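You operate a simulated robot arm through the tools that you are given. There is no shell and no other tool.

You are at the controls of a simulated two-armed robot. One attempt, no reset.

JOB
Carry the steel tray with both arms and set it on the top of the corner table.

Only the result counts: the job must be done as asked and must still hold three seconds after the hand-in. Knocking over, shifting, dropping, spilling or breaking anything else fails it.

ROBOT AND FRAMES
Two 7-joint arms with two-finger parallel grippers on one trunk, on a base that moves. Base frame: it is fixed to the floor where the robot stands at the start and does not move with it; the origin is under the middle of the robot, x ahead of it, y to its left, z up. Lengths are in mm, angles in rad, forces in N, time in s.
The left shoulder is at the start at [124, 171, 1162], the right one opposite. With the tool pointing down near the work surface each hand reaches from about 380 to 900 mm from the robot's upright axis, wherever it stands, measured 20 degrees to its own side. Places, roughly: steel tray (38x20x6 cm) [500, -200, 800]; top of the corner table [700, 2300, 800]. Payload 4.4 kg a hand.
The tool frame of a hand sits at the grasp point between the pads (the TCP): z along the fingers, y along the line on which they close. The tips reach 23 mm beyond it. Largest opening 94 mm; finger width 38, thickness 10; the body of the gripper, 54 by 96 mm, starts 39 mm behind the TCP.
Orientation is that of the tool frame in the base frame, as a unit quaternion [x, y, z, w]. With the fingers straight down and closing along the base's y, the tool's x points along the base's -x, its y along +y and its z along -z.

CONTROLS
- The arms move only by the tool play_rows. It takes "left_deltas", "right_deltas" or both (then of equal length, played together; a hand with none holds still); each is a list of rows, each a list of 6 numbers: the shift along the tool's x, y, z in cm, then the turn, a rotation vector about the tool's x, y, z in rad. In form: [[tx, ty, tz, wx, wy, wz], ...]. A call has 1 to 20 rows; each row shifts and turns the commanded pose from where the row before left it, along the tool's axes as they then stand. "left_gripper" and "right_gripper" are, for a hand that has rows, the closure, from 0 (fully open) to 1 (shut), set as the call begins (left out, the last holds). Each row takes 0.2 s and may step no farther than 50 mm and 0.15 rad from the row before; otherwise, or with a gripper value out of range, the whole call is refused. Where a pose cannot be reached the arm comes as near as it can. A force on the tool above 40 N (or 10 N above the force at the start of the call, whichever is more), or a blocked arm, ends the call early, and 0.2 s more pass. The fingers move at their own pace (about 72 mm/s each) and stop on an object; they squeeze with about 41 N. The grip force told is the motor's: it shows also when the fingers shut on nothing. Time passes only in rows, and 0.2 s behind the last, so rows that do not move let the fingers close. It gives the time, the measured TCP pose, the force on the tool (base axes), the opening and the grip force at its end, in the units of the frame above (readings bear some noise), with the torque about the TCP (base axes, N m) and any sound that the robot's microphone picked up.
- Cameras (640 x 400 px; columns grow to the right, rows downward): "scene" is now at [223.3, -35.1, 1293.9]; the picture's right is [-0.50, -0.87, 0.00], its down [-0.63, 0.37, -0.68] and it looks along [0.59, -0.34, -0.73] (base axes); focal length 214 px, centre (320, 200). "left" rides on the left gripper at [86, -16, -75] in its tool frame; the picture's right is [0.18, 0.98, 0.00], its down [-0.58, 0.11, -0.81] and it looks along [-0.79, 0.15, 0.59] (tool axes); focal length 243 px, centre (320, 200). "right" rides on the right gripper at [86, 16, -75] in its tool frame; the picture's right is [-0.18, 0.98, 0.00], its down [-0.58, -0.11, -0.81] and it looks along [-0.79, -0.15, 0.59] (tool axes); focal length 243 px, centre (320, 200). There is no depth. A picture from a camera that has moved, and an enlarged one, comes with that camera's place and axes in the base frame and with its lens. The place of the scene camera against the robot may be out by one fixed shift of up to 18 mm in any direction.
- camera(camera): a new picture of that camera. No time passes.
- slide_trunk(by): moves the trunk up (or, below 0, down) by that many mm; the arms and the scene camera ride with it, the base frame stays. It gives what a move gives, with no picture.
- drive_base(legs): drives the robot by 1 to 6 legs, each [ahead, left, turn to the left] in mm, mm and rad, along the robot's own axes; the way and the turn of a leg run together, so that a leg with both is an arc; at most 1500 mm and 3.142 rad a leg. The arms and the cameras ride along, it lands a little off, and it stops where it bumps. It gives what a move gives.
- aim_head(pan, tilt): turns the head with the scene camera to pan (to the left, within 1.396 rad either way) and tilt (down, from -0.506 to 1.204), counted from straight ahead of the robot (the tilt from the chest, where the trunk bows). It gives what a move gives.
- enlarge(camera, box): a new picture of the part [left, top, right, bottom] of that camera's present view, enlarged. No time passes.
- close_job(): hands the job in; it is judged then, once.

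Nothing tells you exact positions but the pictures and the camera data. Unless the task says otherwise, let go and move clear before handing in.

The tools are called after "Emit:" by a JSON object that holds its "api" and its "payload". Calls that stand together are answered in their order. play_rows: Moves the arms, as the interface text tells. Its arguments: {"type":"object","properties":{"left_deltas":{"type":"array"},"left_gripper":{"type":"number"},"right_deltas":{"type":"array"},"right_gripper":{"type":"number"}},"required":[]} The other tools are called the same way: slide_trunk (by) moves the trunk up or down; drive_base (legs) drives the base; aim_head (pan, tilt) turns the head that bears the scene camera; camera (camera) takes a picture; enlarge (camera, box) takes an enlarged picture of a part of a camera's view; close_job () hands the job in.

At the start:

```text
time_s: 0.0
left_eef_pos: [632.9, 51.7, 1141.6]
left_tcp_rot: [0.0, 1.0, 0.0, 0.0]
left_ft_force: [-0.5, 0.0, -0.6]
left_ft_torque: [0.0, 0.0, 0.02]
left_finger_gap: 94.2
left_grip_force: 0.1
right_eef_pos: [362.6, -386.1, 1044.0]
right_tcp_rot: [0.0, 1.0, 0.0, 0.0]
right_ft_force: [-0.2, -0.6, 0.0]
right_ft_torque: [-0.01, -0.02, -0.02]
right_finger_gap: 93.8
right_grip_force: 0.0
trunk travel left (down, up): [-175.0, 213.0]
robot x, y, heading: [-1.6, 0.5, 0.002]
head pan, tilt (commanded): [-0.522, 0.822]
```

scene: 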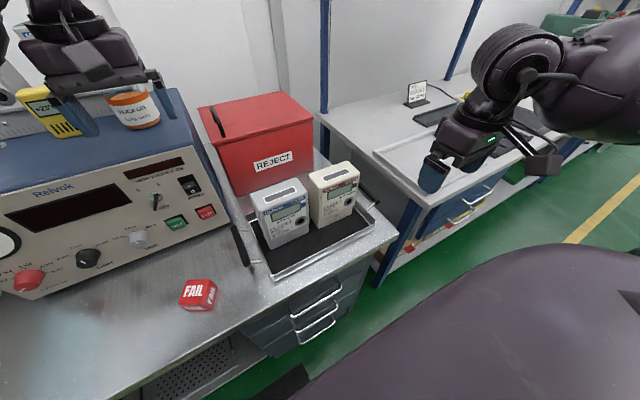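
right: 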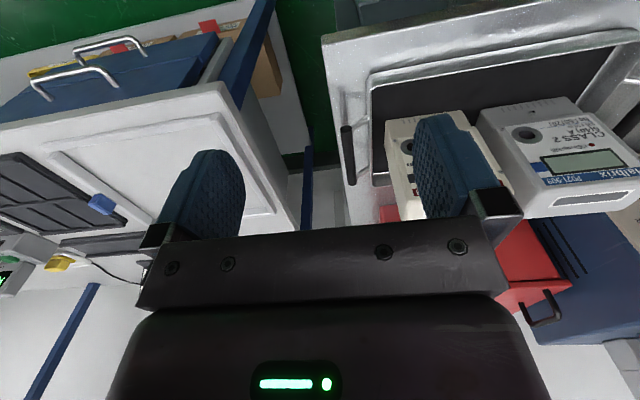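
left: 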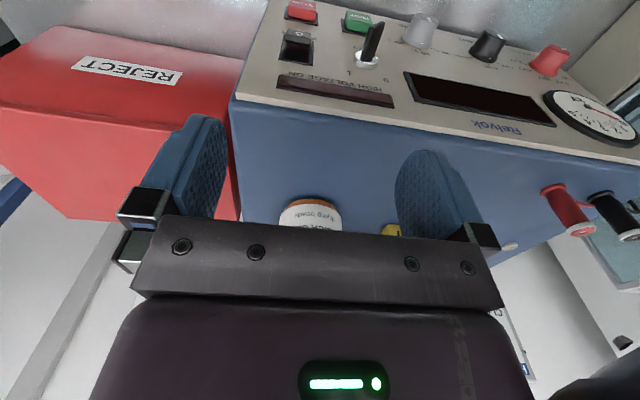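

The tray lies on the bench with two meters standing on it, between the high-voltage tester, the red REJECT box and a FAIL block; it seems to have black handles at both ends. I'll look closer before planning.

Emit:
{"api": "enlarge", "payload": {"camera": "scene", "box": [200, 140, 420, 300]}}

Emit:
{"api": "enlarge", "payload": {"camera": "right", "box": [320, 0, 640, 200]}}

```text
2.50 times, centred on (310, 220) of scene
camera zoom: at [223.3, -35.1, 1293.9], right [-0.5, -0.87, 0.0], down [-0.63, 0.37, -0.68], along [0.59, -0.34, -0.73], focal length 536 px, centre (345, 150)
```

zoom: 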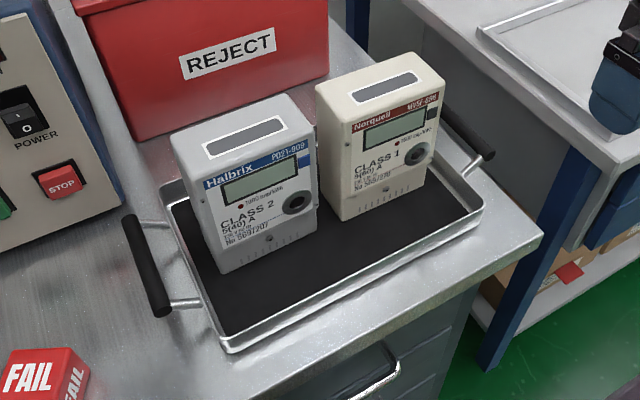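

```text
2.00 times, centred on (480, 100) of right
camera zoom: at [277.0, -368.8, 1121.0], right [0.18, 0.98, 0.0], down [0.58, -0.11, 0.81], along [0.79, -0.15, -0.59], focal length 485 px, centre (0, 400)
```

zoom: 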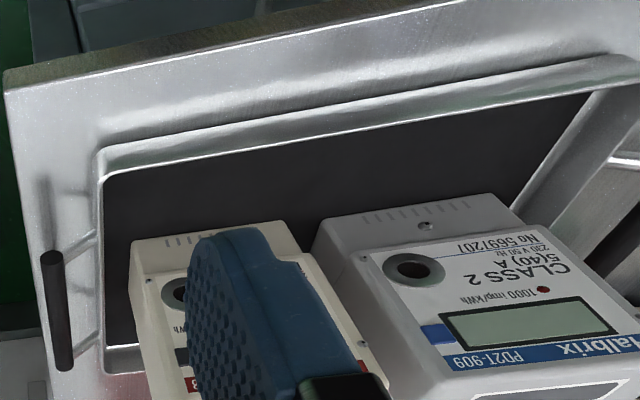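

The tray has a black bar handle at each short end, running along x at roughly y≈0 and y≈-385. I'll look around to the left for the corner table and the route before touching anything.

Emit:
{"api": "aim_head", "payload": {"pan": 1.2, "tilt": 0.35}}

```text
time_s: 1.8
left_eef_pos: [632.4, 51.3, 1142.8]
left_tcp_rot: [0.0, 1.0, 0.0, 0.0]
left_ft_force: [-0.4, 0.0, -0.4]
left_ft_torque: [-0.01, -0.01, 0.04]
left_finger_gap: 93.7
left_grip_force: 0.0
right_eef_pos: [362.4, -386.0, 1045.1]
right_tcp_rot: [0.0, 1.0, 0.0, 0.0]
right_ft_force: [0.7, -0.1, -0.6]
right_ft_torque: [0.0, 0.0, -0.01]
right_finger_gap: 94.2
right_grip_force: 0.3
trunk travel left (down, up): [-175.0, 213.0]
robot x, y, heading: [0.9, -2.3, -0.001]
head pan, tilt (commanded): [1.201, 0.351]
```

The head now points left. I'll take a picture to find the corner table and the floor route.

Emit:
{"api": "camera", "payload": {"camera": "scene"}}

```text
taken
camera scene: at [188.1, 91.4, 1335.3], right [0.93, -0.36, 0.0], down [-0.12, -0.32, -0.94], along [0.34, 0.88, -0.34], focal length 214 px, centre (320, 200)
```

scene: 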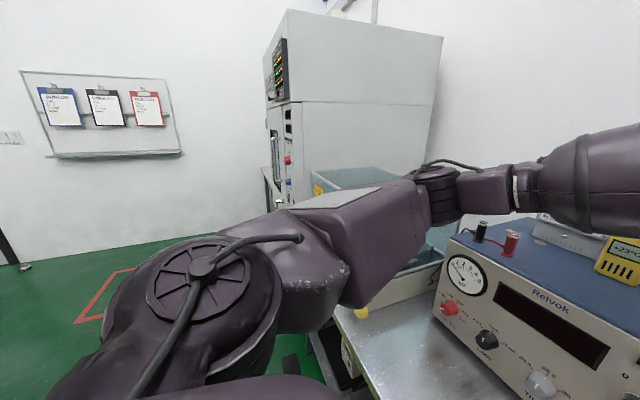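

The left arm hides part of the area; a tall grey cabinet stands where the corner table should be. I'll zoom in there.

Emit:
{"api": "enlarge", "payload": {"camera": "scene", "box": [220, 100, 480, 262]}}

Emit:
{"api": "aim_head", "payload": {"pan": 0.9, "tilt": 0.1}}

Emit:
{"api": "camera", "payload": {"camera": "scene"}}

```text
2.46 times, centred on (350, 181) of scene
camera zoom: at [188.1, 91.4, 1335.3], right [0.93, -0.36, 0.0], down [-0.12, -0.32, -0.94], along [0.34, 0.88, -0.34], focal length 528 px, centre (246, 247)
```

zoom: 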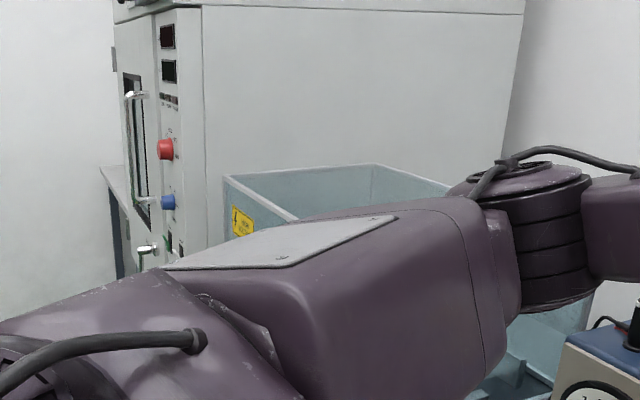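

```text
time_s: 2.5
left_eef_pos: [633.9, 51.0, 1141.1]
left_tcp_rot: [0.0, 1.0, -0.001, 0.0]
left_ft_force: [0.0, 0.8, -0.6]
left_ft_torque: [0.0, -0.01, 0.01]
left_finger_gap: 93.9
left_grip_force: 0.1
right_eef_pos: [363.5, -386.9, 1045.5]
right_tcp_rot: [0.001, 1.0, 0.0, 0.0]
right_ft_force: [0.4, -0.6, -0.1]
right_ft_torque: [0.0, -0.01, -0.01]
right_finger_gap: 93.9
right_grip_force: 0.0
trunk travel left (down, up): [-175.0, 213.0]
robot x, y, heading: [-3.5, -0.7, -0.001]
head pan, tilt (commanded): [0.901, 0.099]
```

```text
taken
camera scene: at [211.5, 76.8, 1358.7], right [0.78, -0.62, 0.0], down [-0.06, -0.08, -0.99], along [0.62, 0.78, -0.1], focal length 214 px, centre (320, 200)
```

scene: 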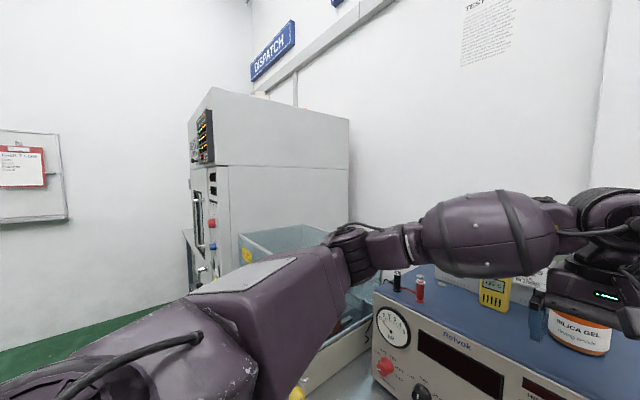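

The corner table's top seems to run beyond the cabinet, with its front edge near x≈440 and y from about 1770 to 2820. I'll survey that later; now I bring both hands over the handles, still high, to locate them with the hand cameras.

Emit:
{"api": "play_rows", "payload": {"left_deltas": [[1.6, -1.0, 0, 0, 0, 0], [1.6, -1.0, 0, 0, 0, 0], [1.6, -1.0, 0, 0, 0, 0], [1.6, -1.0, 0, 0, 0, 0], [1.0, -1.0, 0, 0, 0, 0]], "right_deltas": [[-3.9, 0, 0, 0, 0, 0], [-3.9, 0, 0, 0, 0, 0], [-3.9, 0, 0, 0, 0, 0], [-3.9, 0, 0, 0, 0, 0], [-3.7, 0, 0, 0, 0, 0]], "left_gripper": 0, "right_gripper": 0}}

Emit:
{"api": "camera", "payload": {"camera": "left"}}

Emit:
{"api": "camera", "payload": {"camera": "right"}}

Emit:
{"api": "aim_head", "payload": {"pan": -0.35, "tilt": 0.85}}

Emit:
{"api": "camera", "payload": {"camera": "scene"}}

```text
time_s: 3.8
left_eef_pos: [558.6, 0.7, 1139.5]
left_tcp_rot: [0.0, 1.0, 0.0, -0.001]
left_ft_force: [-0.3, -0.1, 0.3]
left_ft_torque: [0.02, 0.01, 0.0]
left_finger_gap: 93.9
left_grip_force: 0.1
right_eef_pos: [554.7, -386.0, 1048.0]
right_tcp_rot: [0.0, 1.0, 0.0, -0.001]
right_ft_force: [0.1, -0.3, -0.5]
right_ft_torque: [0.01, -0.01, -0.04]
right_finger_gap: 93.8
right_grip_force: 0.1
trunk travel left (down, up): [-175.0, 213.0]
robot x, y, heading: [-5.6, 0.2, 0.004]
head pan, tilt (commanded): [0.901, 0.099]
```

```text
taken
camera left: at [473.8, -13.9, 1214.8], right [-0.18, 0.98, 0.0], down [0.58, 0.11, 0.81], along [0.79, 0.15, -0.59], focal length 243 px, centre (320, 200)
```

left: 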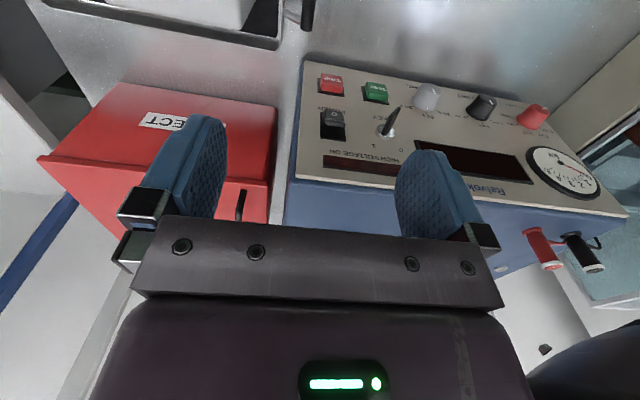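

```text
taken
camera right: at [471.0, -369.3, 1123.2], right [0.18, 0.98, 0.0], down [0.58, -0.11, 0.81], along [0.79, -0.15, -0.59], focal length 243 px, centre (320, 200)
```

right: 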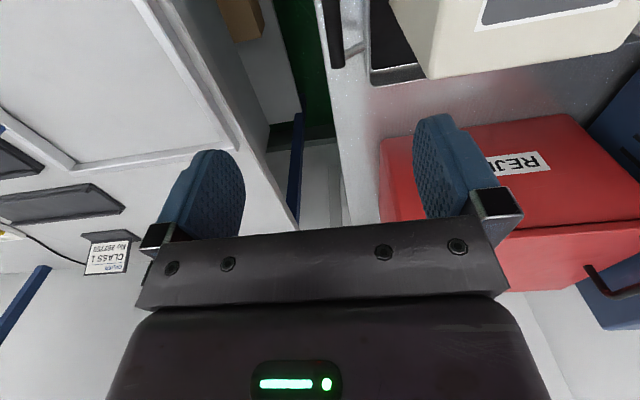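

```text
time_s: 5.2
left_eef_pos: [559.3, 2.5, 1140.1]
left_tcp_rot: [0.0, 1.0, 0.0, 0.0]
left_ft_force: [0.0, 0.0, -0.1]
left_ft_torque: [-0.02, -0.03, 0.0]
left_finger_gap: 94.2
left_grip_force: 0.0
right_eef_pos: [555.5, -386.7, 1047.8]
right_tcp_rot: [0.0, 1.0, 0.0, -0.001]
right_ft_force: [-0.1, 0.3, 0.6]
right_ft_torque: [-0.02, 0.01, -0.01]
right_finger_gap: 93.8
right_grip_force: 0.1
trunk travel left (down, up): [-175.0, 213.0]
robot x, y, heading: [-3.4, -0.2, 0.001]
head pan, tilt (commanded): [-0.351, 0.85]
```

```text
taken
camera scene: at [227.8, -22.2, 1291.7], right [-0.34, -0.94, 0.0], down [-0.71, 0.26, -0.66], along [0.62, -0.23, -0.75], focal length 214 px, centre (320, 200)
```

scene: 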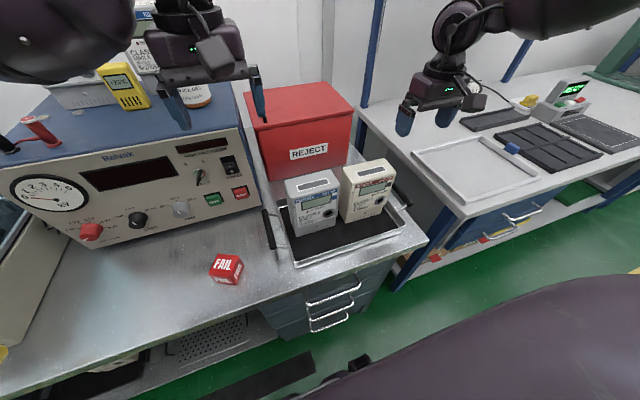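

Triangulating from the hand cameras: both handles are at z≈852, x from 484 to 600, at y≈-8 (left) and y≈-374 (right). I need the clearance to the left meter and tray wall, so I'll enlarge the views.

Emit:
{"api": "enlarge", "payload": {"camera": "scene", "box": [255, 150, 415, 275]}}

Emit:
{"api": "enlarge", "payload": {"camera": "left", "box": [0, 0, 320, 200]}}

Emit:
{"api": "enlarge", "payload": {"camera": "right", "box": [280, 0, 440, 100]}}

```text
3.20 times, centred on (335, 212) of scene
camera zoom: at [227.8, -22.2, 1291.7], right [-0.34, -0.94, 0.0], down [-0.71, 0.26, -0.66], along [0.62, -0.23, -0.75], focal length 686 px, centre (272, 160)
```

zoom: 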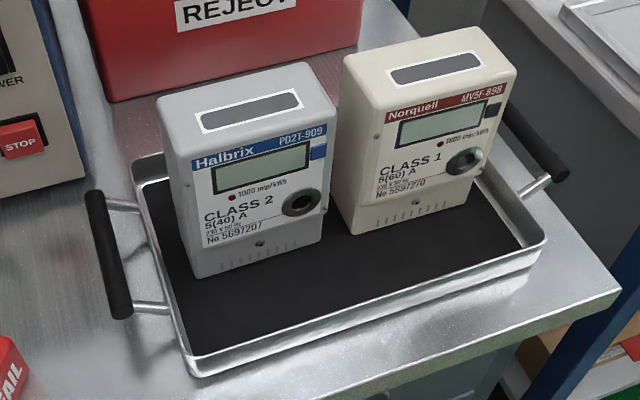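

```text
2.00 times, centred on (160, 100) of left
camera zoom: at [473.6, -13.0, 1215.4], right [-0.18, 0.98, 0.0], down [0.58, 0.11, 0.81], along [0.79, 0.15, -0.59], focal length 485 px, centre (640, 400)
```

zoom: 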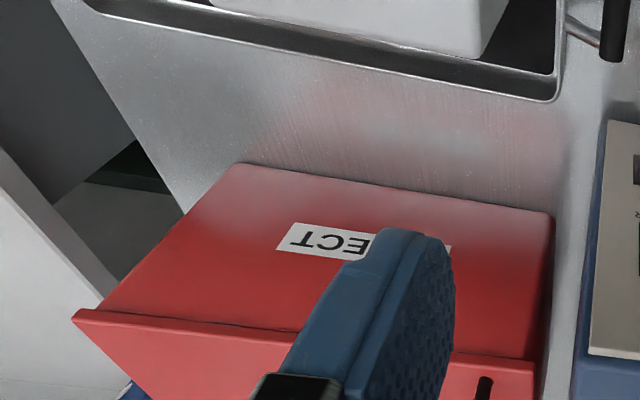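

```text
4.00 times, centred on (360, 50) of right
camera zoom: at [469.7, -368.7, 1124.1], right [0.18, 0.98, 0.0], down [0.58, -0.11, 0.81], along [0.79, -0.15, -0.59], focal length 970 px, centre (160, 800)
```

zoom: 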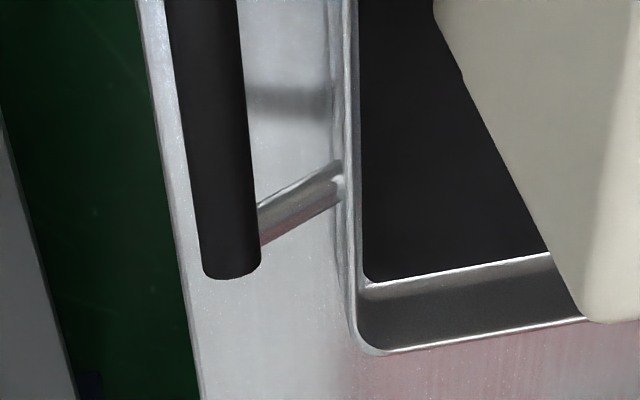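

The handles are about 15 mm thick with only ~23 mm of room to the tray wall, and the left meter's side is about 60 mm from the left handle. I'll half-close the fingers, tilt each hand slightly outward for clearance, and come lower over the handles to refine.

Emit:
{"api": "play_rows", "payload": {"left_deltas": [[0.32, -0.1, 2.7, 0, 0, 0], [0.32, -0.1, 2.7, 0, 0, 0], [0.32, -0.1, 2.7, 0, 0, 0], [0.32, -0.1, 2.7, 0, 0, 0], [0.32, -0.1, 2.7, 0, 0, 0], [0, 0, 0, 0.12, 0, 0], [0, 0, 0, 0, 0, 0]], "right_deltas": [[0.25, 0.25, 0.86, 0, 0, 0], [0.25, 0.25, 0.86, 0, 0, 0], [0.25, 0.25, 0.86, 0, 0, 0], [0.25, 0.25, 0.86, 0, 0, 0], [0.25, 0.25, 0.86, 0, 0, 0], [0, 0, 0, -0.12, 0, 0], [0, 0, 0, 0, 0, 0]], "left_gripper": 0.7, "right_gripper": 0.7}}

Emit:
{"api": "camera", "payload": {"camera": "left"}}

Emit:
{"api": "camera", "payload": {"camera": "right"}}

Emit:
{"api": "camera", "payload": {"camera": "scene"}}

```text
time_s: 6.8
left_eef_pos: [543.4, -3.5, 1007.0]
left_tcp_rot: [0.0, 0.998, -0.061, 0.0]
left_ft_force: [0.7, 0.1, 0.5]
left_ft_torque: [-0.02, 0.0, -0.01]
left_finger_gap: 28.2
left_grip_force: 0.0
right_eef_pos: [543.8, -374.2, 1002.0]
right_tcp_rot: [0.0, 0.998, 0.06, 0.001]
right_ft_force: [0.8, -0.5, -0.7]
right_ft_torque: [-0.02, -0.05, 0.0]
right_finger_gap: 28.1
right_grip_force: 0.1
trunk travel left (down, up): [-175.0, 213.0]
robot x, y, heading: [1.8, -3.0, 0.003]
head pan, tilt (commanded): [-0.351, 0.85]
```

```text
taken
camera left: at [457.5, -9.8, 1083.5], right [-0.18, 0.98, -0.12], down [0.58, 0.21, 0.79], along [0.79, 0.08, -0.6], focal length 243 px, centre (320, 200)
```

left: 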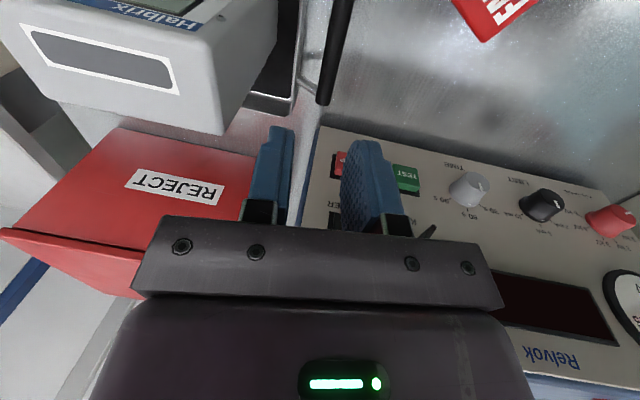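

```text
taken
camera right: at [458.0, -366.2, 1079.9], right [0.18, 0.98, 0.12], down [0.58, -0.2, 0.79], along [0.79, -0.08, -0.61], focal length 243 px, centre (320, 200)
```

right: 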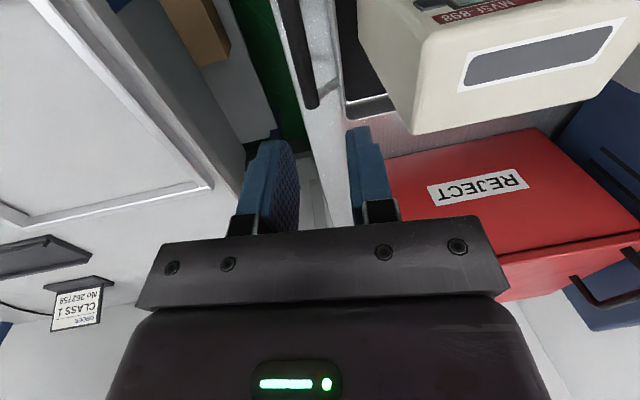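

```text
taken
camera scene: at [228.0, -22.2, 1291.6], right [-0.34, -0.94, 0.0], down [-0.71, 0.26, -0.66], along [0.62, -0.23, -0.75], focal length 214 px, centre (320, 200)
```

scene: 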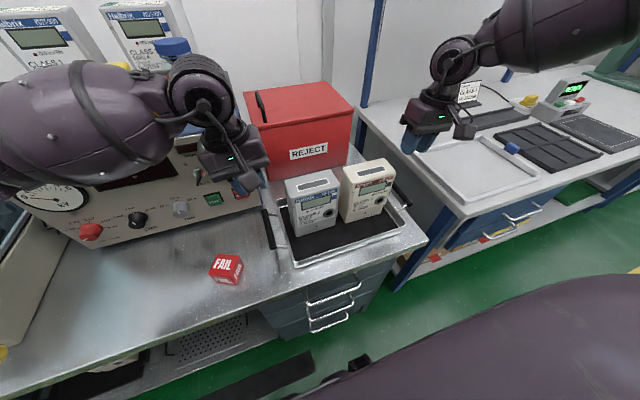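

Both handles confirmed: left at y≈-8.6, right at y≈-375, z≈852, spanning x≈484–600. I align each tool axis with its handle and come down to about 100 mm short.

Emit:
{"api": "play_rows", "payload": {"left_deltas": [[0, 0.68, 0, 0, 0, 0], [0, 0.68, 0, 0, 0, 0], [0, 0, 1.37, 0, 0, 0], [0, 0, 1.37, 0, 0, 0], [0, 0, 1.37, 0, 0, 0], [0, 0, 1.37, 0, 0, 0], [0, 0, 0, 0, 0, 0]], "right_deltas": [[0.04, -0.94, 0, 0, 0, 0], [0.04, -0.94, 0, 0, 0, 0], [0, 0, 1.23, 0, 0, 0], [0, 0, 1.23, 0, 0, 0], [0, 0, 1.23, 0, 0, 0], [0, 0, 1.23, 0, 0, 0], [0, 0, 0, 0, 0, 0]]}}

Emit:
{"api": "camera", "payload": {"camera": "left"}}

Emit:
{"api": "camera", "payload": {"camera": "right"}}

Emit:
{"api": "enlarge", "payload": {"camera": "scene", "box": [180, 120, 420, 270]}}

```text
time_s: 8.4
left_eef_pos: [544.8, 2.8, 952.0]
left_tcp_rot: [0.0, 0.998, -0.06, 0.0]
left_ft_force: [0.4, -0.6, -1.4]
left_ft_torque: [0.02, -0.01, 0.0]
left_finger_gap: 28.2
left_grip_force: 0.1
right_eef_pos: [542.6, -385.9, 950.5]
right_tcp_rot: [0.0, 0.998, 0.06, 0.0]
right_ft_force: [0.4, 0.0, -0.4]
right_ft_torque: [0.01, 0.0, -0.01]
right_finger_gap: 28.4
right_grip_force: 0.1
trunk travel left (down, up): [-175.0, 213.0]
robot x, y, heading: [-0.4, 0.8, 0.001]
head pan, tilt (commanded): [-0.351, 0.85]
```

```text
taken
camera left: at [458.7, -3.6, 1027.3], right [-0.18, 0.98, -0.12], down [0.58, 0.21, 0.79], along [0.79, 0.08, -0.6], focal length 243 px, centre (320, 200)
```

left: 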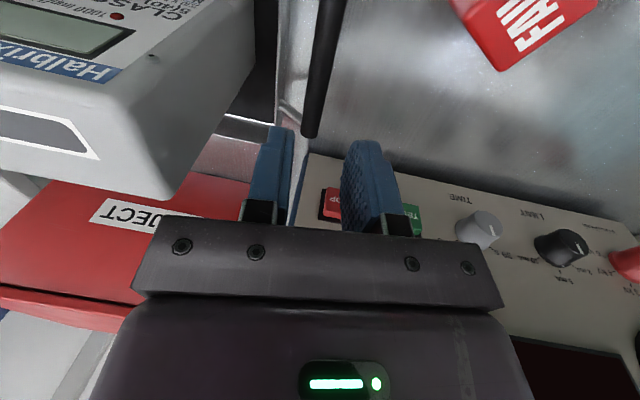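

```text
taken
camera right: at [456.1, -378.3, 1028.0], right [0.18, 0.98, 0.12], down [0.58, -0.2, 0.79], along [0.79, -0.08, -0.6], focal length 243 px, centre (320, 200)
```

right: 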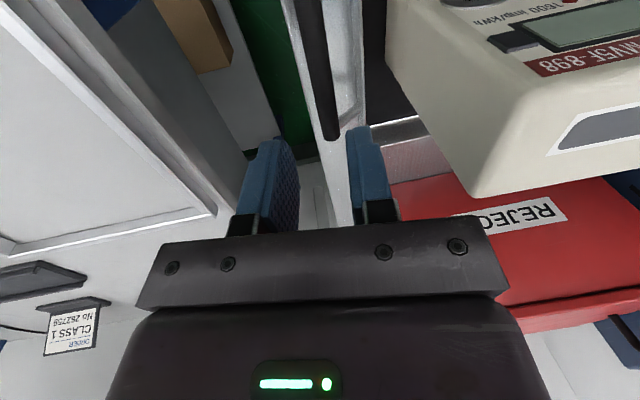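

```text
2.67 times, centred on (300, 195) of scene
camera zoom: at [227.4, -22.3, 1291.8], right [-0.34, -0.94, 0.0], down [-0.71, 0.26, -0.66], along [0.62, -0.23, -0.75], focal length 572 px, centre (373, 213)
```

zoom: 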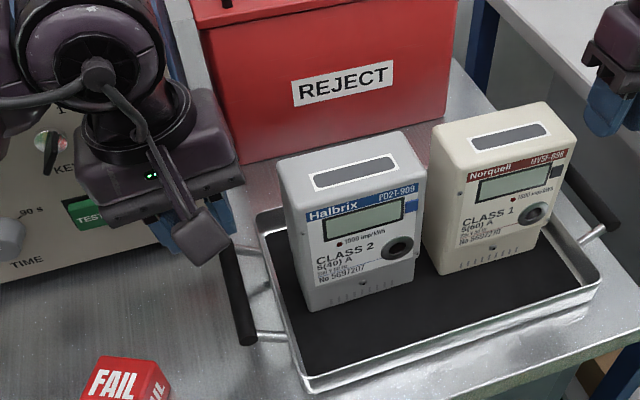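

Both handles lie centred between the fingers. I lower 70 mm along the tool axes and check again.

Emit:
{"api": "play_rows", "payload": {"left_deltas": [[0, 0, 1.4, 0, 0, 0], [0, 0, 1.4, 0, 0, 0], [0, 0, 1.4, 0, 0, 0], [0, 0, 1.4, 0, 0, 0], [0, 0, 1.4, 0, 0, 0], [0, 0, 0, 0, 0, 0]], "right_deltas": [[0, 0, 1.4, 0, 0, 0], [0, 0, 1.4, 0, 0, 0], [0, 0, 1.4, 0, 0, 0], [0, 0, 1.4, 0, 0, 0], [0, 0, 1.4, 0, 0, 0], [0, 0, 0, 0, 0, 0]]}}

Emit:
{"api": "camera", "payload": {"camera": "left"}}

Emit:
{"api": "camera", "payload": {"camera": "right"}}

Emit:
{"api": "enlarge", "payload": {"camera": "scene", "box": [180, 120, 420, 270]}}

```text
time_s: 9.8
left_eef_pos: [542.9, -5.2, 881.6]
left_tcp_rot: [-0.001, 0.998, -0.06, 0.0]
left_ft_force: [0.2, 0.4, 0.1]
left_ft_torque: [0.01, -0.02, 0.02]
left_finger_gap: 28.3
left_grip_force: 0.0
right_eef_pos: [540.8, -378.1, 884.0]
right_tcp_rot: [0.0, 0.998, 0.061, -0.001]
right_ft_force: [-0.3, 0.8, 0.1]
right_ft_torque: [0.02, 0.02, -0.03]
right_finger_gap: 28.2
right_grip_force: 0.1
trunk travel left (down, up): [-175.0, 213.0]
robot x, y, heading: [-3.2, 2.2, -0.004]
head pan, tilt (commanded): [-0.351, 0.85]
```

```text
taken
camera left: at [458.1, -10.6, 957.8], right [-0.18, 0.98, -0.12], down [0.58, 0.2, 0.79], along [0.79, 0.08, -0.6], focal length 243 px, centre (320, 200)
```

left: 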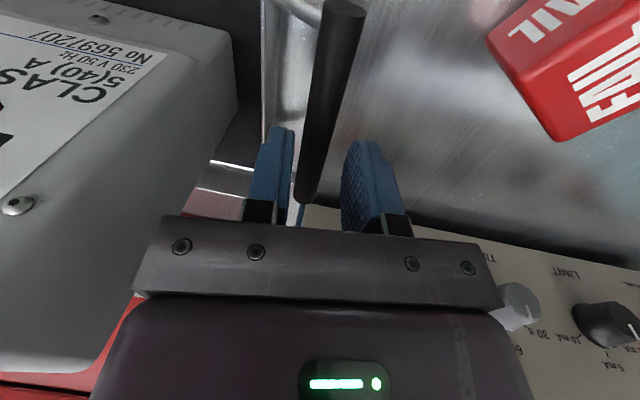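

```text
taken
camera right: at [455.9, -370.0, 960.8], right [0.18, 0.98, 0.12], down [0.58, -0.2, 0.79], along [0.79, -0.08, -0.6], focal length 243 px, centre (320, 200)
```

right: 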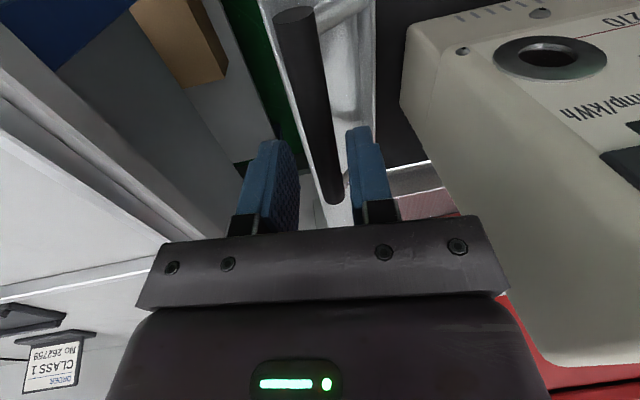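

```text
2.67 times, centred on (300, 195) of scene
camera zoom: at [227.3, -22.2, 1291.9], right [-0.34, -0.94, 0.0], down [-0.71, 0.26, -0.66], along [0.62, -0.23, -0.75], focal length 572 px, centre (373, 213)
```

zoom: 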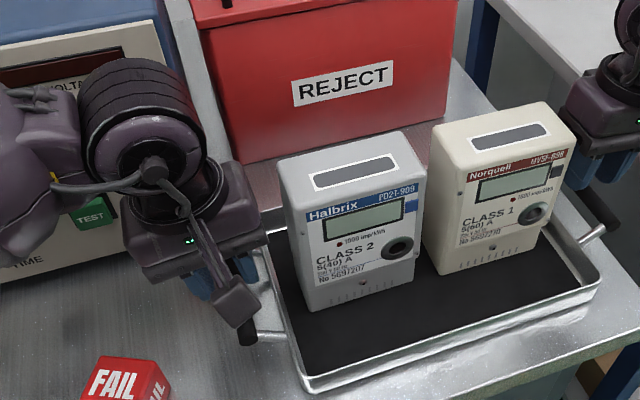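

The bars sit midway between the fingers on both sides. I lower the last 29 mm slowly, then check before closing.

Emit:
{"api": "play_rows", "payload": {"left_deltas": [[0, 0, 0.6, 0, 0, 0], [0, 0, 0.6, 0, 0, 0], [0, 0, 0.6, 0, 0, 0], [0, 0, 0.6, 0, 0, 0], [0, 0, 0.5, 0, 0, 0], [0, 0, 0, 0, 0, 0]], "right_deltas": [[0, 0, 0.6, 0, 0, 0], [0, 0, 0.6, 0, 0, 0], [0, 0, 0.6, 0, 0, 0], [0, 0, 0.6, 0, 0, 0], [0, 0, 0.5, 0, 0, 0], [0, 0, 0, 0, 0, 0]]}}

Emit:
{"api": "camera", "payload": {"camera": "left"}}

Emit:
{"api": "camera", "payload": {"camera": "right"}}

Emit:
{"api": "enlarge", "payload": {"camera": "scene", "box": [180, 120, 420, 270]}}

```text
time_s: 11.2
left_eef_pos: [543.8, -8.5, 852.7]
left_tcp_rot: [0.0, 0.998, -0.06, 0.0]
left_ft_force: [0.3, 0.3, 0.2]
left_ft_torque: [0.01, 0.0, 0.0]
left_finger_gap: 28.3
left_grip_force: 0.0
right_eef_pos: [542.9, -374.6, 853.6]
right_tcp_rot: [0.001, 0.998, 0.06, 0.0]
right_ft_force: [-0.5, -0.4, -0.2]
right_ft_torque: [0.03, 0.0, 0.0]
right_finger_gap: 28.0
right_grip_force: 0.1
trunk travel left (down, up): [-175.0, 213.0]
robot x, y, heading: [-0.8, -0.2, -0.002]
head pan, tilt (commanded): [-0.351, 0.85]
```

```text
taken
camera left: at [457.8, -14.1, 928.9], right [-0.18, 0.98, -0.12], down [0.58, 0.21, 0.79], along [0.79, 0.08, -0.6], focal length 243 px, centre (320, 200)
```

left: 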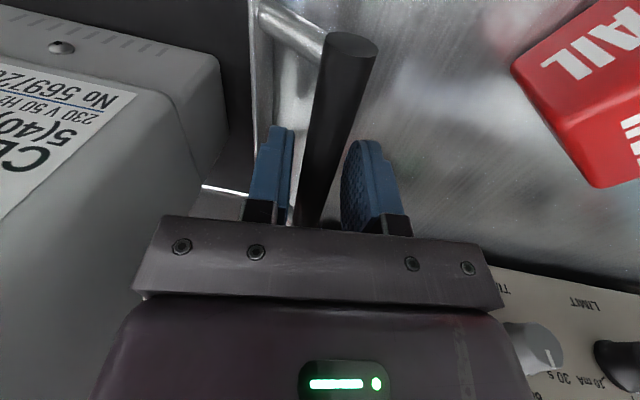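

```text
taken
camera right: at [456.7, -366.6, 930.7], right [0.18, 0.98, 0.12], down [0.58, -0.2, 0.79], along [0.79, -0.08, -0.61], focal length 243 px, centre (320, 200)
```

right: 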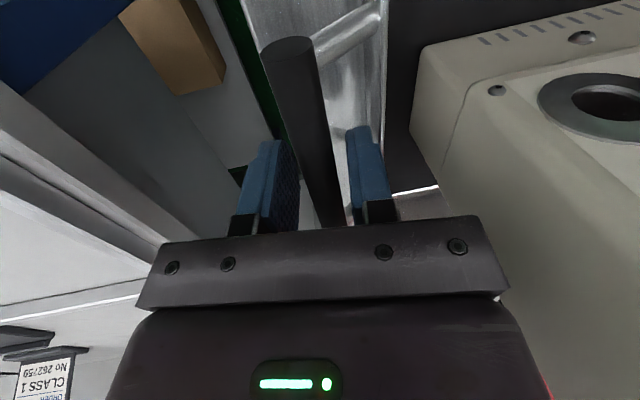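

```text
2.67 times, centred on (300, 195) of scene
camera zoom: at [227.7, -22.3, 1291.7], right [-0.34, -0.94, 0.0], down [-0.71, 0.26, -0.66], along [0.62, -0.23, -0.75], focal length 572 px, centre (373, 213)
```

zoom: 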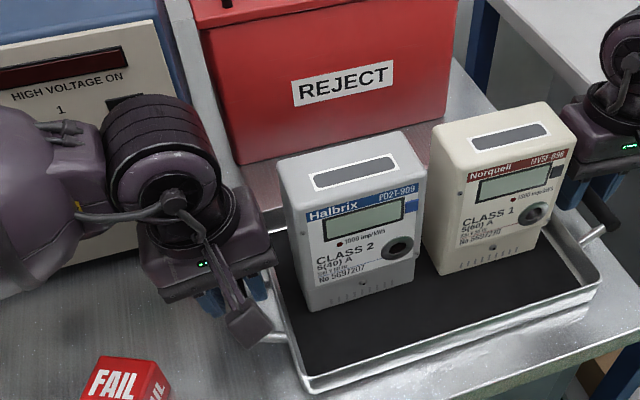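

The bars are at the TCP height and centred, with nothing touched. I close both hands on the handles.

Emit:
{"api": "play_rows", "payload": {"left_deltas": [[0, 0, 0, 0, 0, 0], [0, 0, 0, 0, 0, 0], [0, 0, 0, 0, 0, 0], [0, 0, 0, 0, 0, 0]], "right_deltas": [[0, 0, 0, 0, 0, 0], [0, 0, 0, 0, 0, 0], [0, 0, 0, 0, 0, 0], [0, 0, 0, 0, 0, 0]], "left_gripper": 1, "right_gripper": 1}}

Emit:
{"api": "enlarge", "payload": {"camera": "scene", "box": [180, 120, 420, 270]}}

```text
time_s: 12.2
left_eef_pos: [543.1, -8.0, 853.9]
left_tcp_rot: [0.001, 0.998, -0.06, -0.001]
left_ft_force: [1.5, -26.7, -0.4]
left_ft_torque: [-0.07, -0.15, 0.39]
left_finger_gap: 15.3
left_grip_force: 41.4
right_eef_pos: [542.3, -373.2, 854.1]
right_tcp_rot: [-0.002, 0.998, 0.061, -0.001]
right_ft_force: [-2.8, 24.9, -0.7]
right_ft_torque: [0.04, 0.12, -0.05]
right_finger_gap: 15.2
right_grip_force: 40.3
trunk travel left (down, up): [-175.0, 213.0]
robot x, y, heading: [-2.1, 1.5, -0.004]
head pan, tilt (commanded): [-0.351, 0.85]
```

```text
2.67 times, centred on (300, 195) of scene
camera zoom: at [228.0, -22.5, 1291.6], right [-0.34, -0.94, 0.0], down [-0.71, 0.26, -0.66], along [0.62, -0.23, -0.75], focal length 572 px, centre (373, 213)
```

zoom: 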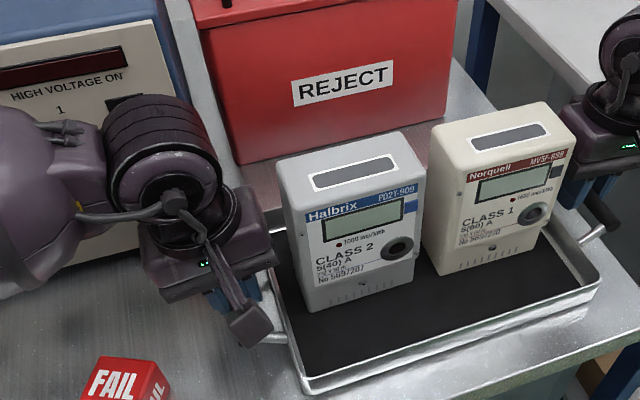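

Both hands grip 15 mm bars with about 41 N, but the arms pull against each other with ~26 N. I'll ease each hand 1 mm inward to relieve it.

Emit:
{"api": "play_rows", "payload": {"left_deltas": [[0, -0.05, 0, 0, 0, 0], [0, -0.05, 0, 0, 0, 0], [0, 0, 0, 0, 0, 0]], "right_deltas": [[0, 0.05, 0, 0, 0, 0], [0, 0.05, 0, 0, 0, 0], [0, 0, 0, 0, 0, 0]]}}

```text
time_s: 13.0
left_eef_pos: [543.2, -8.2, 853.5]
left_tcp_rot: [0.0, 0.998, -0.061, 0.0]
left_ft_force: [-1.0, -21.7, 6.5]
left_ft_torque: [-0.08, 0.64, -0.09]
left_finger_gap: 15.1
left_grip_force: 41.7
right_eef_pos: [541.3, -373.6, 853.8]
right_tcp_rot: [0.0, 0.998, 0.06, 0.0]
right_ft_force: [2.3, 19.6, -1.0]
right_ft_torque: [0.02, 0.01, -0.16]
right_finger_gap: 15.7
right_grip_force: 41.4
trunk travel left (down, up): [-175.0, 213.0]
robot x, y, heading: [2.1, -1.1, 0.001]
head pan, tilt (commanded): [-0.351, 0.85]
```

The pull fell by 5 N for 1 mm each, so I continue easing inward another 2.5 mm per hand.

Emit:
{"api": "play_rows", "payload": {"left_deltas": [[0, -0.05, 0, 0, 0, 0], [0, -0.05, 0, 0, 0, 0], [0, -0.05, 0, 0, 0, 0], [0, -0.05, 0, 0, 0, 0], [0, -0.05, 0, 0, 0, 0], [0, 0, 0, 0, 0, 0]], "right_deltas": [[0, 0.05, 0, 0, 0, 0], [0, 0.05, 0, 0, 0, 0], [0, 0.05, 0, 0, 0, 0], [0, 0.05, 0, 0, 0, 0], [0, 0.05, 0, 0, 0, 0], [0, 0, 0, 0, 0, 0]]}}

```text
time_s: 14.4
left_eef_pos: [543.2, -9.1, 853.5]
left_tcp_rot: [-0.002, 0.998, -0.057, 0.0]
left_ft_force: [0.7, 28.1, 1.8]
left_ft_torque: [0.1, -0.12, -0.58]
left_finger_gap: 15.3
left_grip_force: 41.2
right_eef_pos: [541.3, -373.2, 853.7]
right_tcp_rot: [0.0, 0.998, 0.057, 0.0]
right_ft_force: [-0.8, -29.8, 16.1]
right_ft_torque: [-0.08, 0.17, 0.09]
right_finger_gap: 15.4
right_grip_force: 41.0
trunk travel left (down, up): [-175.0, 213.0]
robot x, y, heading: [-0.2, 3.0, -0.002]
head pan, tilt (commanded): [-0.351, 0.85]
```

That overshot into ~28 N compression, so the balance lies about 1.3 mm back. I correct.

Emit:
{"api": "play_rows", "payload": {"left_deltas": [[0, 0.06, 0, 0, 0, 0], [0, 0.06, 0, 0, 0, 0], [0, 0, 0, 0, 0, 0]], "right_deltas": [[0, -0.06, 0, 0, 0, 0], [0, -0.06, 0, 0, 0, 0], [0, 0, 0, 0, 0, 0]]}}

```text
time_s: 15.2
left_eef_pos: [543.2, -9.1, 853.2]
left_tcp_rot: [-0.001, 0.998, -0.058, 0.001]
left_ft_force: [-1.8, 3.7, 3.6]
left_ft_torque: [-0.01, -0.11, -0.05]
left_finger_gap: 15.0
left_grip_force: 41.3
right_eef_pos: [542.2, -373.2, 853.6]
right_tcp_rot: [0.0, 0.998, 0.06, 0.0]
right_ft_force: [-3.3, -3.1, 10.9]
right_ft_torque: [0.02, 0.11, 0.11]
right_finger_gap: 15.6
right_grip_force: 40.8
trunk travel left (down, up): [-175.0, 213.0]
robot x, y, heading: [-1.7, -0.8, -0.001]
head pan, tilt (commanded): [-0.351, 0.85]
stopped in row 3 (right hand): the force on the tool passed its limit at 45 N (the readings are from after the stop); the commanded pose is now the measured one
```

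The internal force is down to ~3 N. I lift with the trunk, which moves both hands together, first 15 mm as a test.

Emit:
{"api": "slide_trunk", "payload": {"by": 15}}

Emit:
{"api": "enlarge", "payload": {"camera": "scene", "box": [180, 120, 420, 270]}}

```text
time_s: 15.9
left_eef_pos: [544.5, -10.6, 863.6]
left_tcp_rot: [-0.001, 0.998, -0.057, -0.002]
left_ft_force: [0.4, -0.7, -7.1]
left_ft_torque: [-0.05, 0.07, -0.25]
left_finger_gap: 15.2
left_grip_force: 41.2
right_eef_pos: [544.2, -374.4, 864.3]
right_tcp_rot: [0.0, 0.998, 0.059, -0.002]
right_ft_force: [-0.4, 0.4, -7.3]
right_ft_torque: [0.05, -0.01, 0.08]
right_finger_gap: 15.1
right_grip_force: 40.6
trunk travel left (down, up): [-190.0, 198.0]
robot x, y, heading: [-2.1, -1.6, -0.001]
head pan, tilt (commanded): [-0.351, 0.85]
```

```text
2.67 times, centred on (300, 195) of scene
camera zoom: at [216.1, -23.0, 1307.7], right [-0.34, -0.94, 0.0], down [-0.71, 0.26, -0.66], along [0.62, -0.23, -0.75], focal length 572 px, centre (373, 213)
```

zoom: 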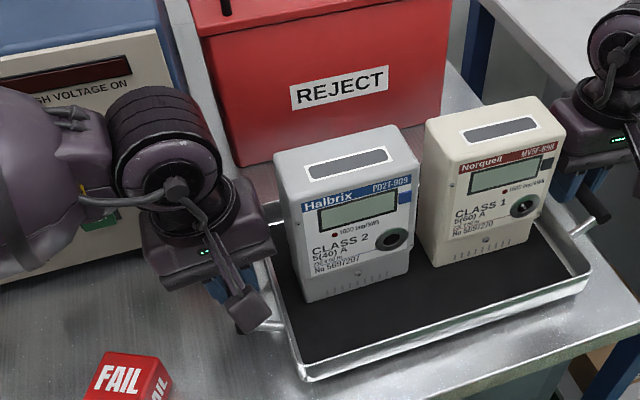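

The tray is off with 7 N per hand (about 1.5 kg total), level and the meters steady. I lift further by 45 mm with the trunk.

Emit:
{"api": "slide_trunk", "payload": {"by": 45}}

Emit:
{"api": "camera", "payload": {"camera": "scene"}}

Emit:
{"api": "camera", "payload": {"camera": "left"}}

```text
time_s: 16.7
left_eef_pos: [544.9, -9.0, 910.7]
left_tcp_rot: [-0.001, 0.998, -0.059, -0.003]
left_ft_force: [4.2, -6.4, -6.2]
left_ft_torque: [-0.06, -1.15, 0.43]
left_finger_gap: 15.3
left_grip_force: 41.4
right_eef_pos: [546.3, -373.7, 939.6]
right_tcp_rot: [-0.002, 0.998, 0.06, 0.029]
right_ft_force: [-3.0, 5.8, -7.5]
right_ft_torque: [-0.08, 1.24, 0.6]
right_finger_gap: 15.5
right_grip_force: 40.8
trunk travel left (down, up): [-235.0, 153.0]
robot x, y, heading: [-2.0, -0.1, 0.0]
head pan, tilt (commanded): [-0.351, 0.85]
```

```text
taken
camera scene: at [178.3, -22.9, 1356.7], right [-0.34, -0.94, 0.0], down [-0.71, 0.26, -0.66], along [0.62, -0.23, -0.75], focal length 214 px, centre (320, 200)
```

scene: 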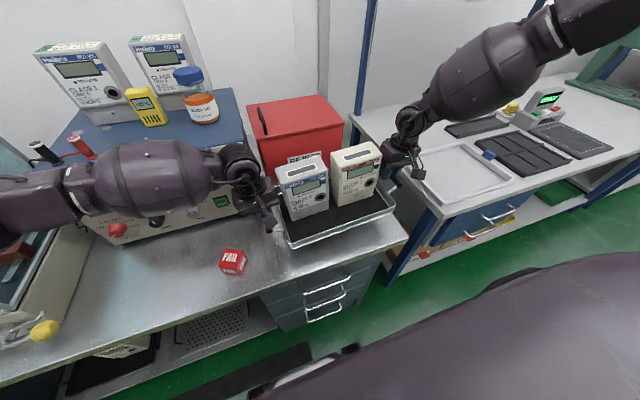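

```text
taken
camera left: at [459.7, -16.8, 986.4], right [-0.19, 0.98, -0.11], down [0.58, 0.2, 0.79], along [0.79, 0.08, -0.61], focal length 243 px, centre (320, 200)
```

left: 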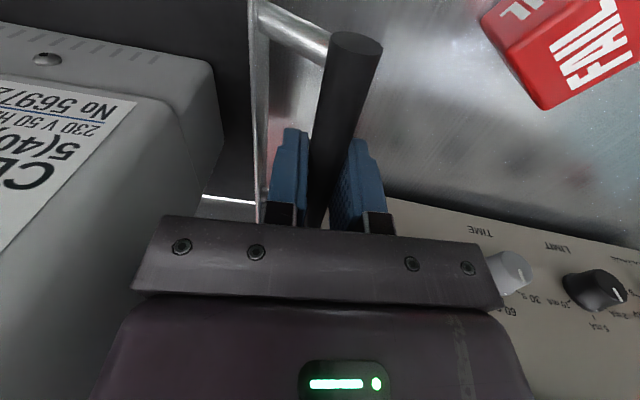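

The readings show the right hand 29 mm higher than the left, so the tray may be tilting. I'll let a moment pass with a harmless head move and re-read before doing anything else.

Emit:
{"api": "aim_head", "payload": {"pan": -0.33, "tilt": 0.82}}

Emit:
{"api": "camera", "payload": {"camera": "scene"}}

Emit:
{"api": "camera", "payload": {"camera": "right"}}

```text
time_s: 17.4
left_eef_pos: [544.7, -10.5, 911.9]
left_tcp_rot: [-0.002, 0.998, -0.058, -0.001]
left_ft_force: [4.5, -10.3, -5.7]
left_ft_torque: [0.01, -0.39, 0.79]
left_finger_gap: 14.9
left_grip_force: 41.0
right_eef_pos: [545.9, -372.7, 941.0]
right_tcp_rot: [-0.002, 0.998, 0.06, 0.03]
right_ft_force: [-4.0, 10.0, -7.6]
right_ft_torque: [-0.02, 0.52, 0.9]
right_finger_gap: 15.5
right_grip_force: 41.1
trunk travel left (down, up): [-235.0, 153.0]
robot x, y, heading: [3.9, 0.8, -0.0]
head pan, tilt (commanded): [-0.33, 0.82]
```

```text
taken
camera scene: at [178.3, -21.5, 1359.6], right [-0.32, -0.95, 0.0], down [-0.69, 0.24, -0.68], along [0.64, -0.22, -0.73], focal length 214 px, centre (320, 200)
```

scene: 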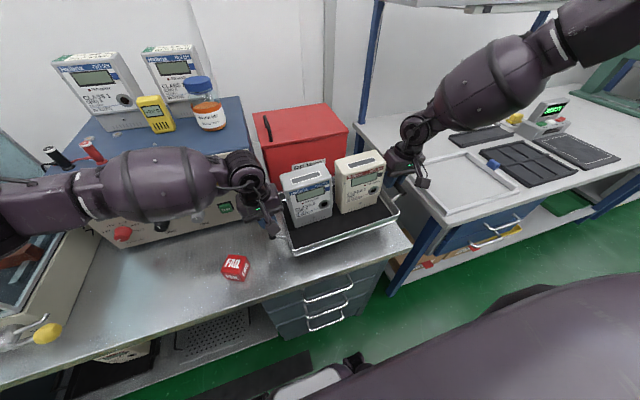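

```text
taken
camera right: at [455.5, -365.1, 1013.0], right [0.18, 0.98, 0.13], down [0.53, -0.2, 0.82], along [0.83, -0.08, -0.56], focal length 243 px, centre (320, 200)
```

right: 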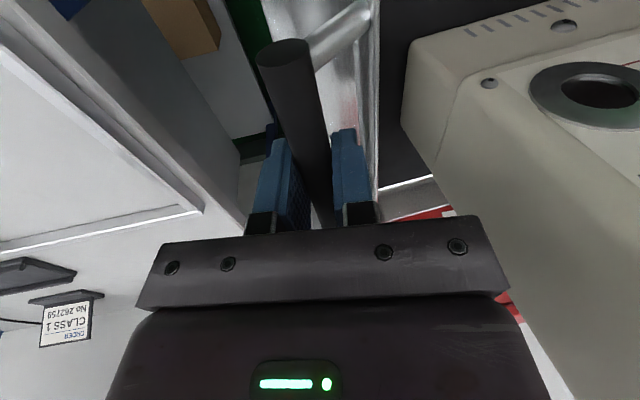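

The right hand really is 29 mm higher (tray tilted ~4.5°), the meters are still standing. I test a small corrective step: lower the right hand 6 mm and read back.

Emit:
{"api": "play_rows", "payload": {"left_deltas": [[0, 0, 0, 0, 0, 0], [0, 0, 0, 0, 0, 0], [0, 0, 0, 0, 0, 0]], "right_deltas": [[0, 0, 0.3, 0, 0, 0], [0, 0, 0.3, 0, 0, 0], [0, 0, 0, 0, 0, 0]]}}

```text
time_s: 18.2
left_eef_pos: [543.8, -10.6, 912.0]
left_tcp_rot: [-0.001, 0.998, -0.058, -0.001]
left_ft_force: [3.4, -14.8, -5.8]
left_ft_torque: [-0.03, 0.41, 0.46]
left_finger_gap: 15.4
left_grip_force: 40.8
right_eef_pos: [544.4, -374.1, 937.8]
right_tcp_rot: [-0.002, 0.998, 0.059, 0.031]
right_ft_force: [-2.8, 14.8, -7.7]
right_ft_torque: [0.06, -0.35, 0.53]
right_finger_gap: 15.4
right_grip_force: 40.9
trunk travel left (down, up): [-235.0, 153.0]
robot x, y, heading: [3.1, -0.6, -0.001]
head pan, tilt (commanded): [-0.33, 0.82]
```

The step worked. Now I bring the right hand down the remaining ~24 mm, take out its 0.06 rad pitch, and ease it slightly inward, in small steps.

Emit:
{"api": "play_rows", "payload": {"left_deltas": [[0, 0, 0, 0, 0, 0], [0, 0, 0, 0, 0, 0], [0, 0, 0, 0, 0, 0], [0, 0, 0, 0, 0, 0]], "right_deltas": [[0.02, -0.045, 0.4, 0, 0.015, 0], [0.02, -0.045, 0.4, 0, 0.015, 0], [0.02, -0.045, 0.4, 0, 0.015, 0], [0, 0, 0, 0, 0, 0]]}}

Emit:
{"api": "enlarge", "payload": {"camera": "scene", "box": [180, 120, 420, 270]}}

```text
time_s: 19.2
left_eef_pos: [542.0, -11.9, 912.4]
left_tcp_rot: [0.003, 0.998, -0.06, -0.001]
left_ft_force: [-10.0, -35.0, -3.7]
left_ft_torque: [0.07, 0.74, -1.54]
left_finger_gap: 15.1
left_grip_force: 40.5
right_eef_pos: [536.4, -375.2, 936.9]
right_tcp_rot: [-0.003, 0.998, 0.061, 0.01]
right_ft_force: [9.5, 34.6, -8.0]
right_ft_torque: [-0.03, -1.01, -1.89]
right_finger_gap: 15.8
right_grip_force: 41.1
right hand out of reach, approached as far as the arm can: row 1, 2, 3
trunk travel left (down, up): [-235.0, 153.0]
robot x, y, heading: [0.1, 1.7, 0.0]
head pan, tilt (commanded): [-0.33, 0.82]
```

```text
2.67 times, centred on (300, 195) of scene
camera zoom: at [178.4, -21.6, 1359.6], right [-0.32, -0.95, 0.0], down [-0.69, 0.24, -0.68], along [0.64, -0.22, -0.73], focal length 572 px, centre (373, 213)
```

zoom: 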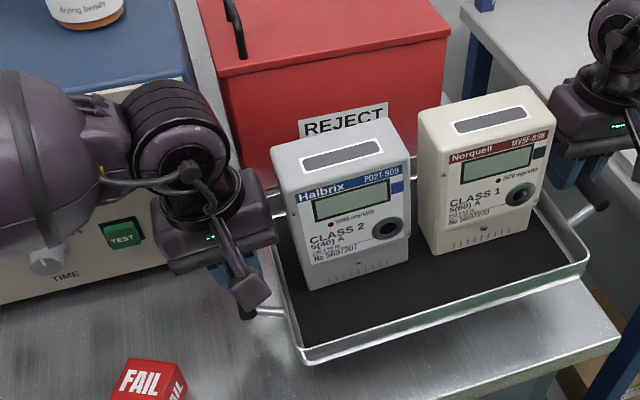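

The right arm ran out of reach because the trunk leans back as it rises. I'll draw both hands back toward the robot together, which brings the right arm into reach, and then level.

Emit:
{"api": "play_rows", "payload": {"left_deltas": [[0.7, -0.03, 0, 0, 0, 0], [0.7, -0.03, 0, 0, 0, 0], [0.7, 0, 0, 0, 0, 0], [0.7, 0, 0, 0, 0, 0], [0, 0, 0, 0, 0, 0]], "right_deltas": [[0.7, 0.03, 0, 0, 0, 0], [0.7, 0.03, 0, 0, 0, 0], [0.7, 0, 0, 0, 0, 0], [0.7, 0, 0, 0, 0, 0], [0, 0, 0, 0, 0, 0]]}}

Emit:
{"api": "enlarge", "payload": {"camera": "scene", "box": [180, 120, 420, 270]}}

```text
time_s: 20.4
left_eef_pos: [516.6, -11.3, 911.8]
left_tcp_rot: [0.0, 0.998, -0.06, 0.0]
left_ft_force: [-9.1, -29.9, -4.9]
left_ft_torque: [-0.01, -0.07, -1.59]
left_finger_gap: 15.9
left_grip_force: 41.1
right_eef_pos: [506.5, -376.3, 935.7]
right_tcp_rot: [-0.003, 0.998, 0.06, 0.009]
right_ft_force: [8.5, 30.3, -7.6]
right_ft_torque: [0.09, -0.16, -1.57]
right_finger_gap: 16.0
right_grip_force: 41.5
trunk travel left (down, up): [-235.0, 153.0]
robot x, y, heading: [0.7, 2.0, 0.004]
head pan, tilt (commanded): [-0.33, 0.82]
```

```text
2.67 times, centred on (300, 195) of scene
camera zoom: at [178.6, -21.5, 1359.6], right [-0.32, -0.95, 0.0], down [-0.69, 0.24, -0.68], along [0.64, -0.22, -0.73], focal length 572 px, centre (373, 213)
```

zoom: 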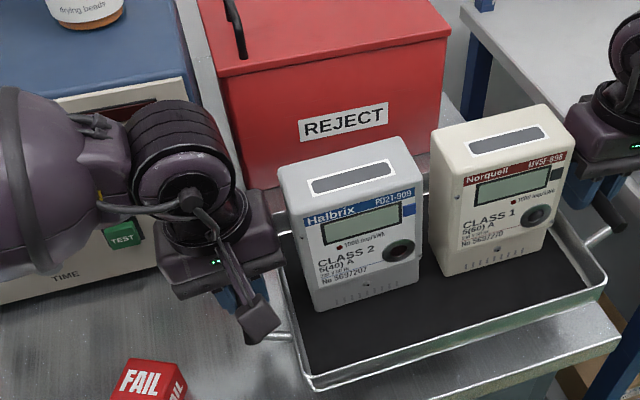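

Both hands are back in reach. Now I level: right hand down 24 mm, left hand back 9 mm to square the tray.

Emit:
{"api": "play_rows", "payload": {"left_deltas": [[0.15, 0, 0, 0, 0, 0], [0.15, 0, 0, 0, 0, 0], [0.15, 0, 0, 0, 0, 0], [0.15, 0, 0, 0, 0, 0], [0.15, 0, 0, 0, 0, 0], [0.15, 0, 0, 0, 0, 0], [0, 0, 0, 0, 0, 0]], "right_deltas": [[0.007, -0.034, 0.4, 0, 0.003, 0], [0.007, -0.034, 0.4, 0, 0.003, 0], [0.007, -0.034, 0.4, 0, 0.003, 0], [0.007, -0.034, 0.4, 0, 0.003, 0], [0.007, -0.034, 0.4, 0, 0.003, 0], [0.007, -0.034, 0.4, 0, 0.003, 0], [0, 0, 0, 0, 0, 0]]}}

Emit:
{"api": "enlarge", "payload": {"camera": "scene", "box": [180, 120, 420, 270]}}

```text
time_s: 22.0
left_eef_pos: [507.2, -10.8, 911.8]
left_tcp_rot: [0.001, 0.998, -0.059, -0.001]
left_ft_force: [-3.0, -32.9, -7.0]
left_ft_torque: [-0.07, 0.45, -0.3]
left_finger_gap: 15.2
left_grip_force: 40.9
right_eef_pos: [505.3, -376.4, 915.9]
right_tcp_rot: [-0.004, 0.998, 0.061, 0.0]
right_ft_force: [3.6, 34.1, -5.8]
right_ft_torque: [0.09, -0.5, -0.83]
right_finger_gap: 15.6
right_grip_force: 41.1
right hand out of reach, approached as far as the arm can: row 6
trunk travel left (down, up): [-235.0, 153.0]
robot x, y, heading: [2.1, -4.0, 0.002]
head pan, tilt (commanded): [-0.33, 0.82]
```

```text
2.67 times, centred on (300, 195) of scene
camera zoom: at [178.4, -21.5, 1359.6], right [-0.32, -0.95, 0.0], down [-0.69, 0.24, -0.68], along [0.64, -0.22, -0.73], focal length 572 px, centre (373, 213)
```

zoom: 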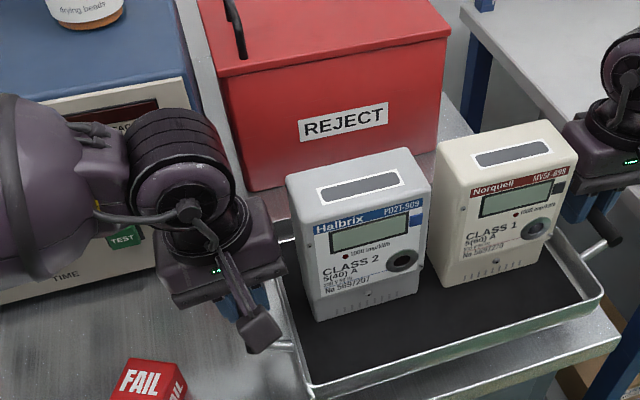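

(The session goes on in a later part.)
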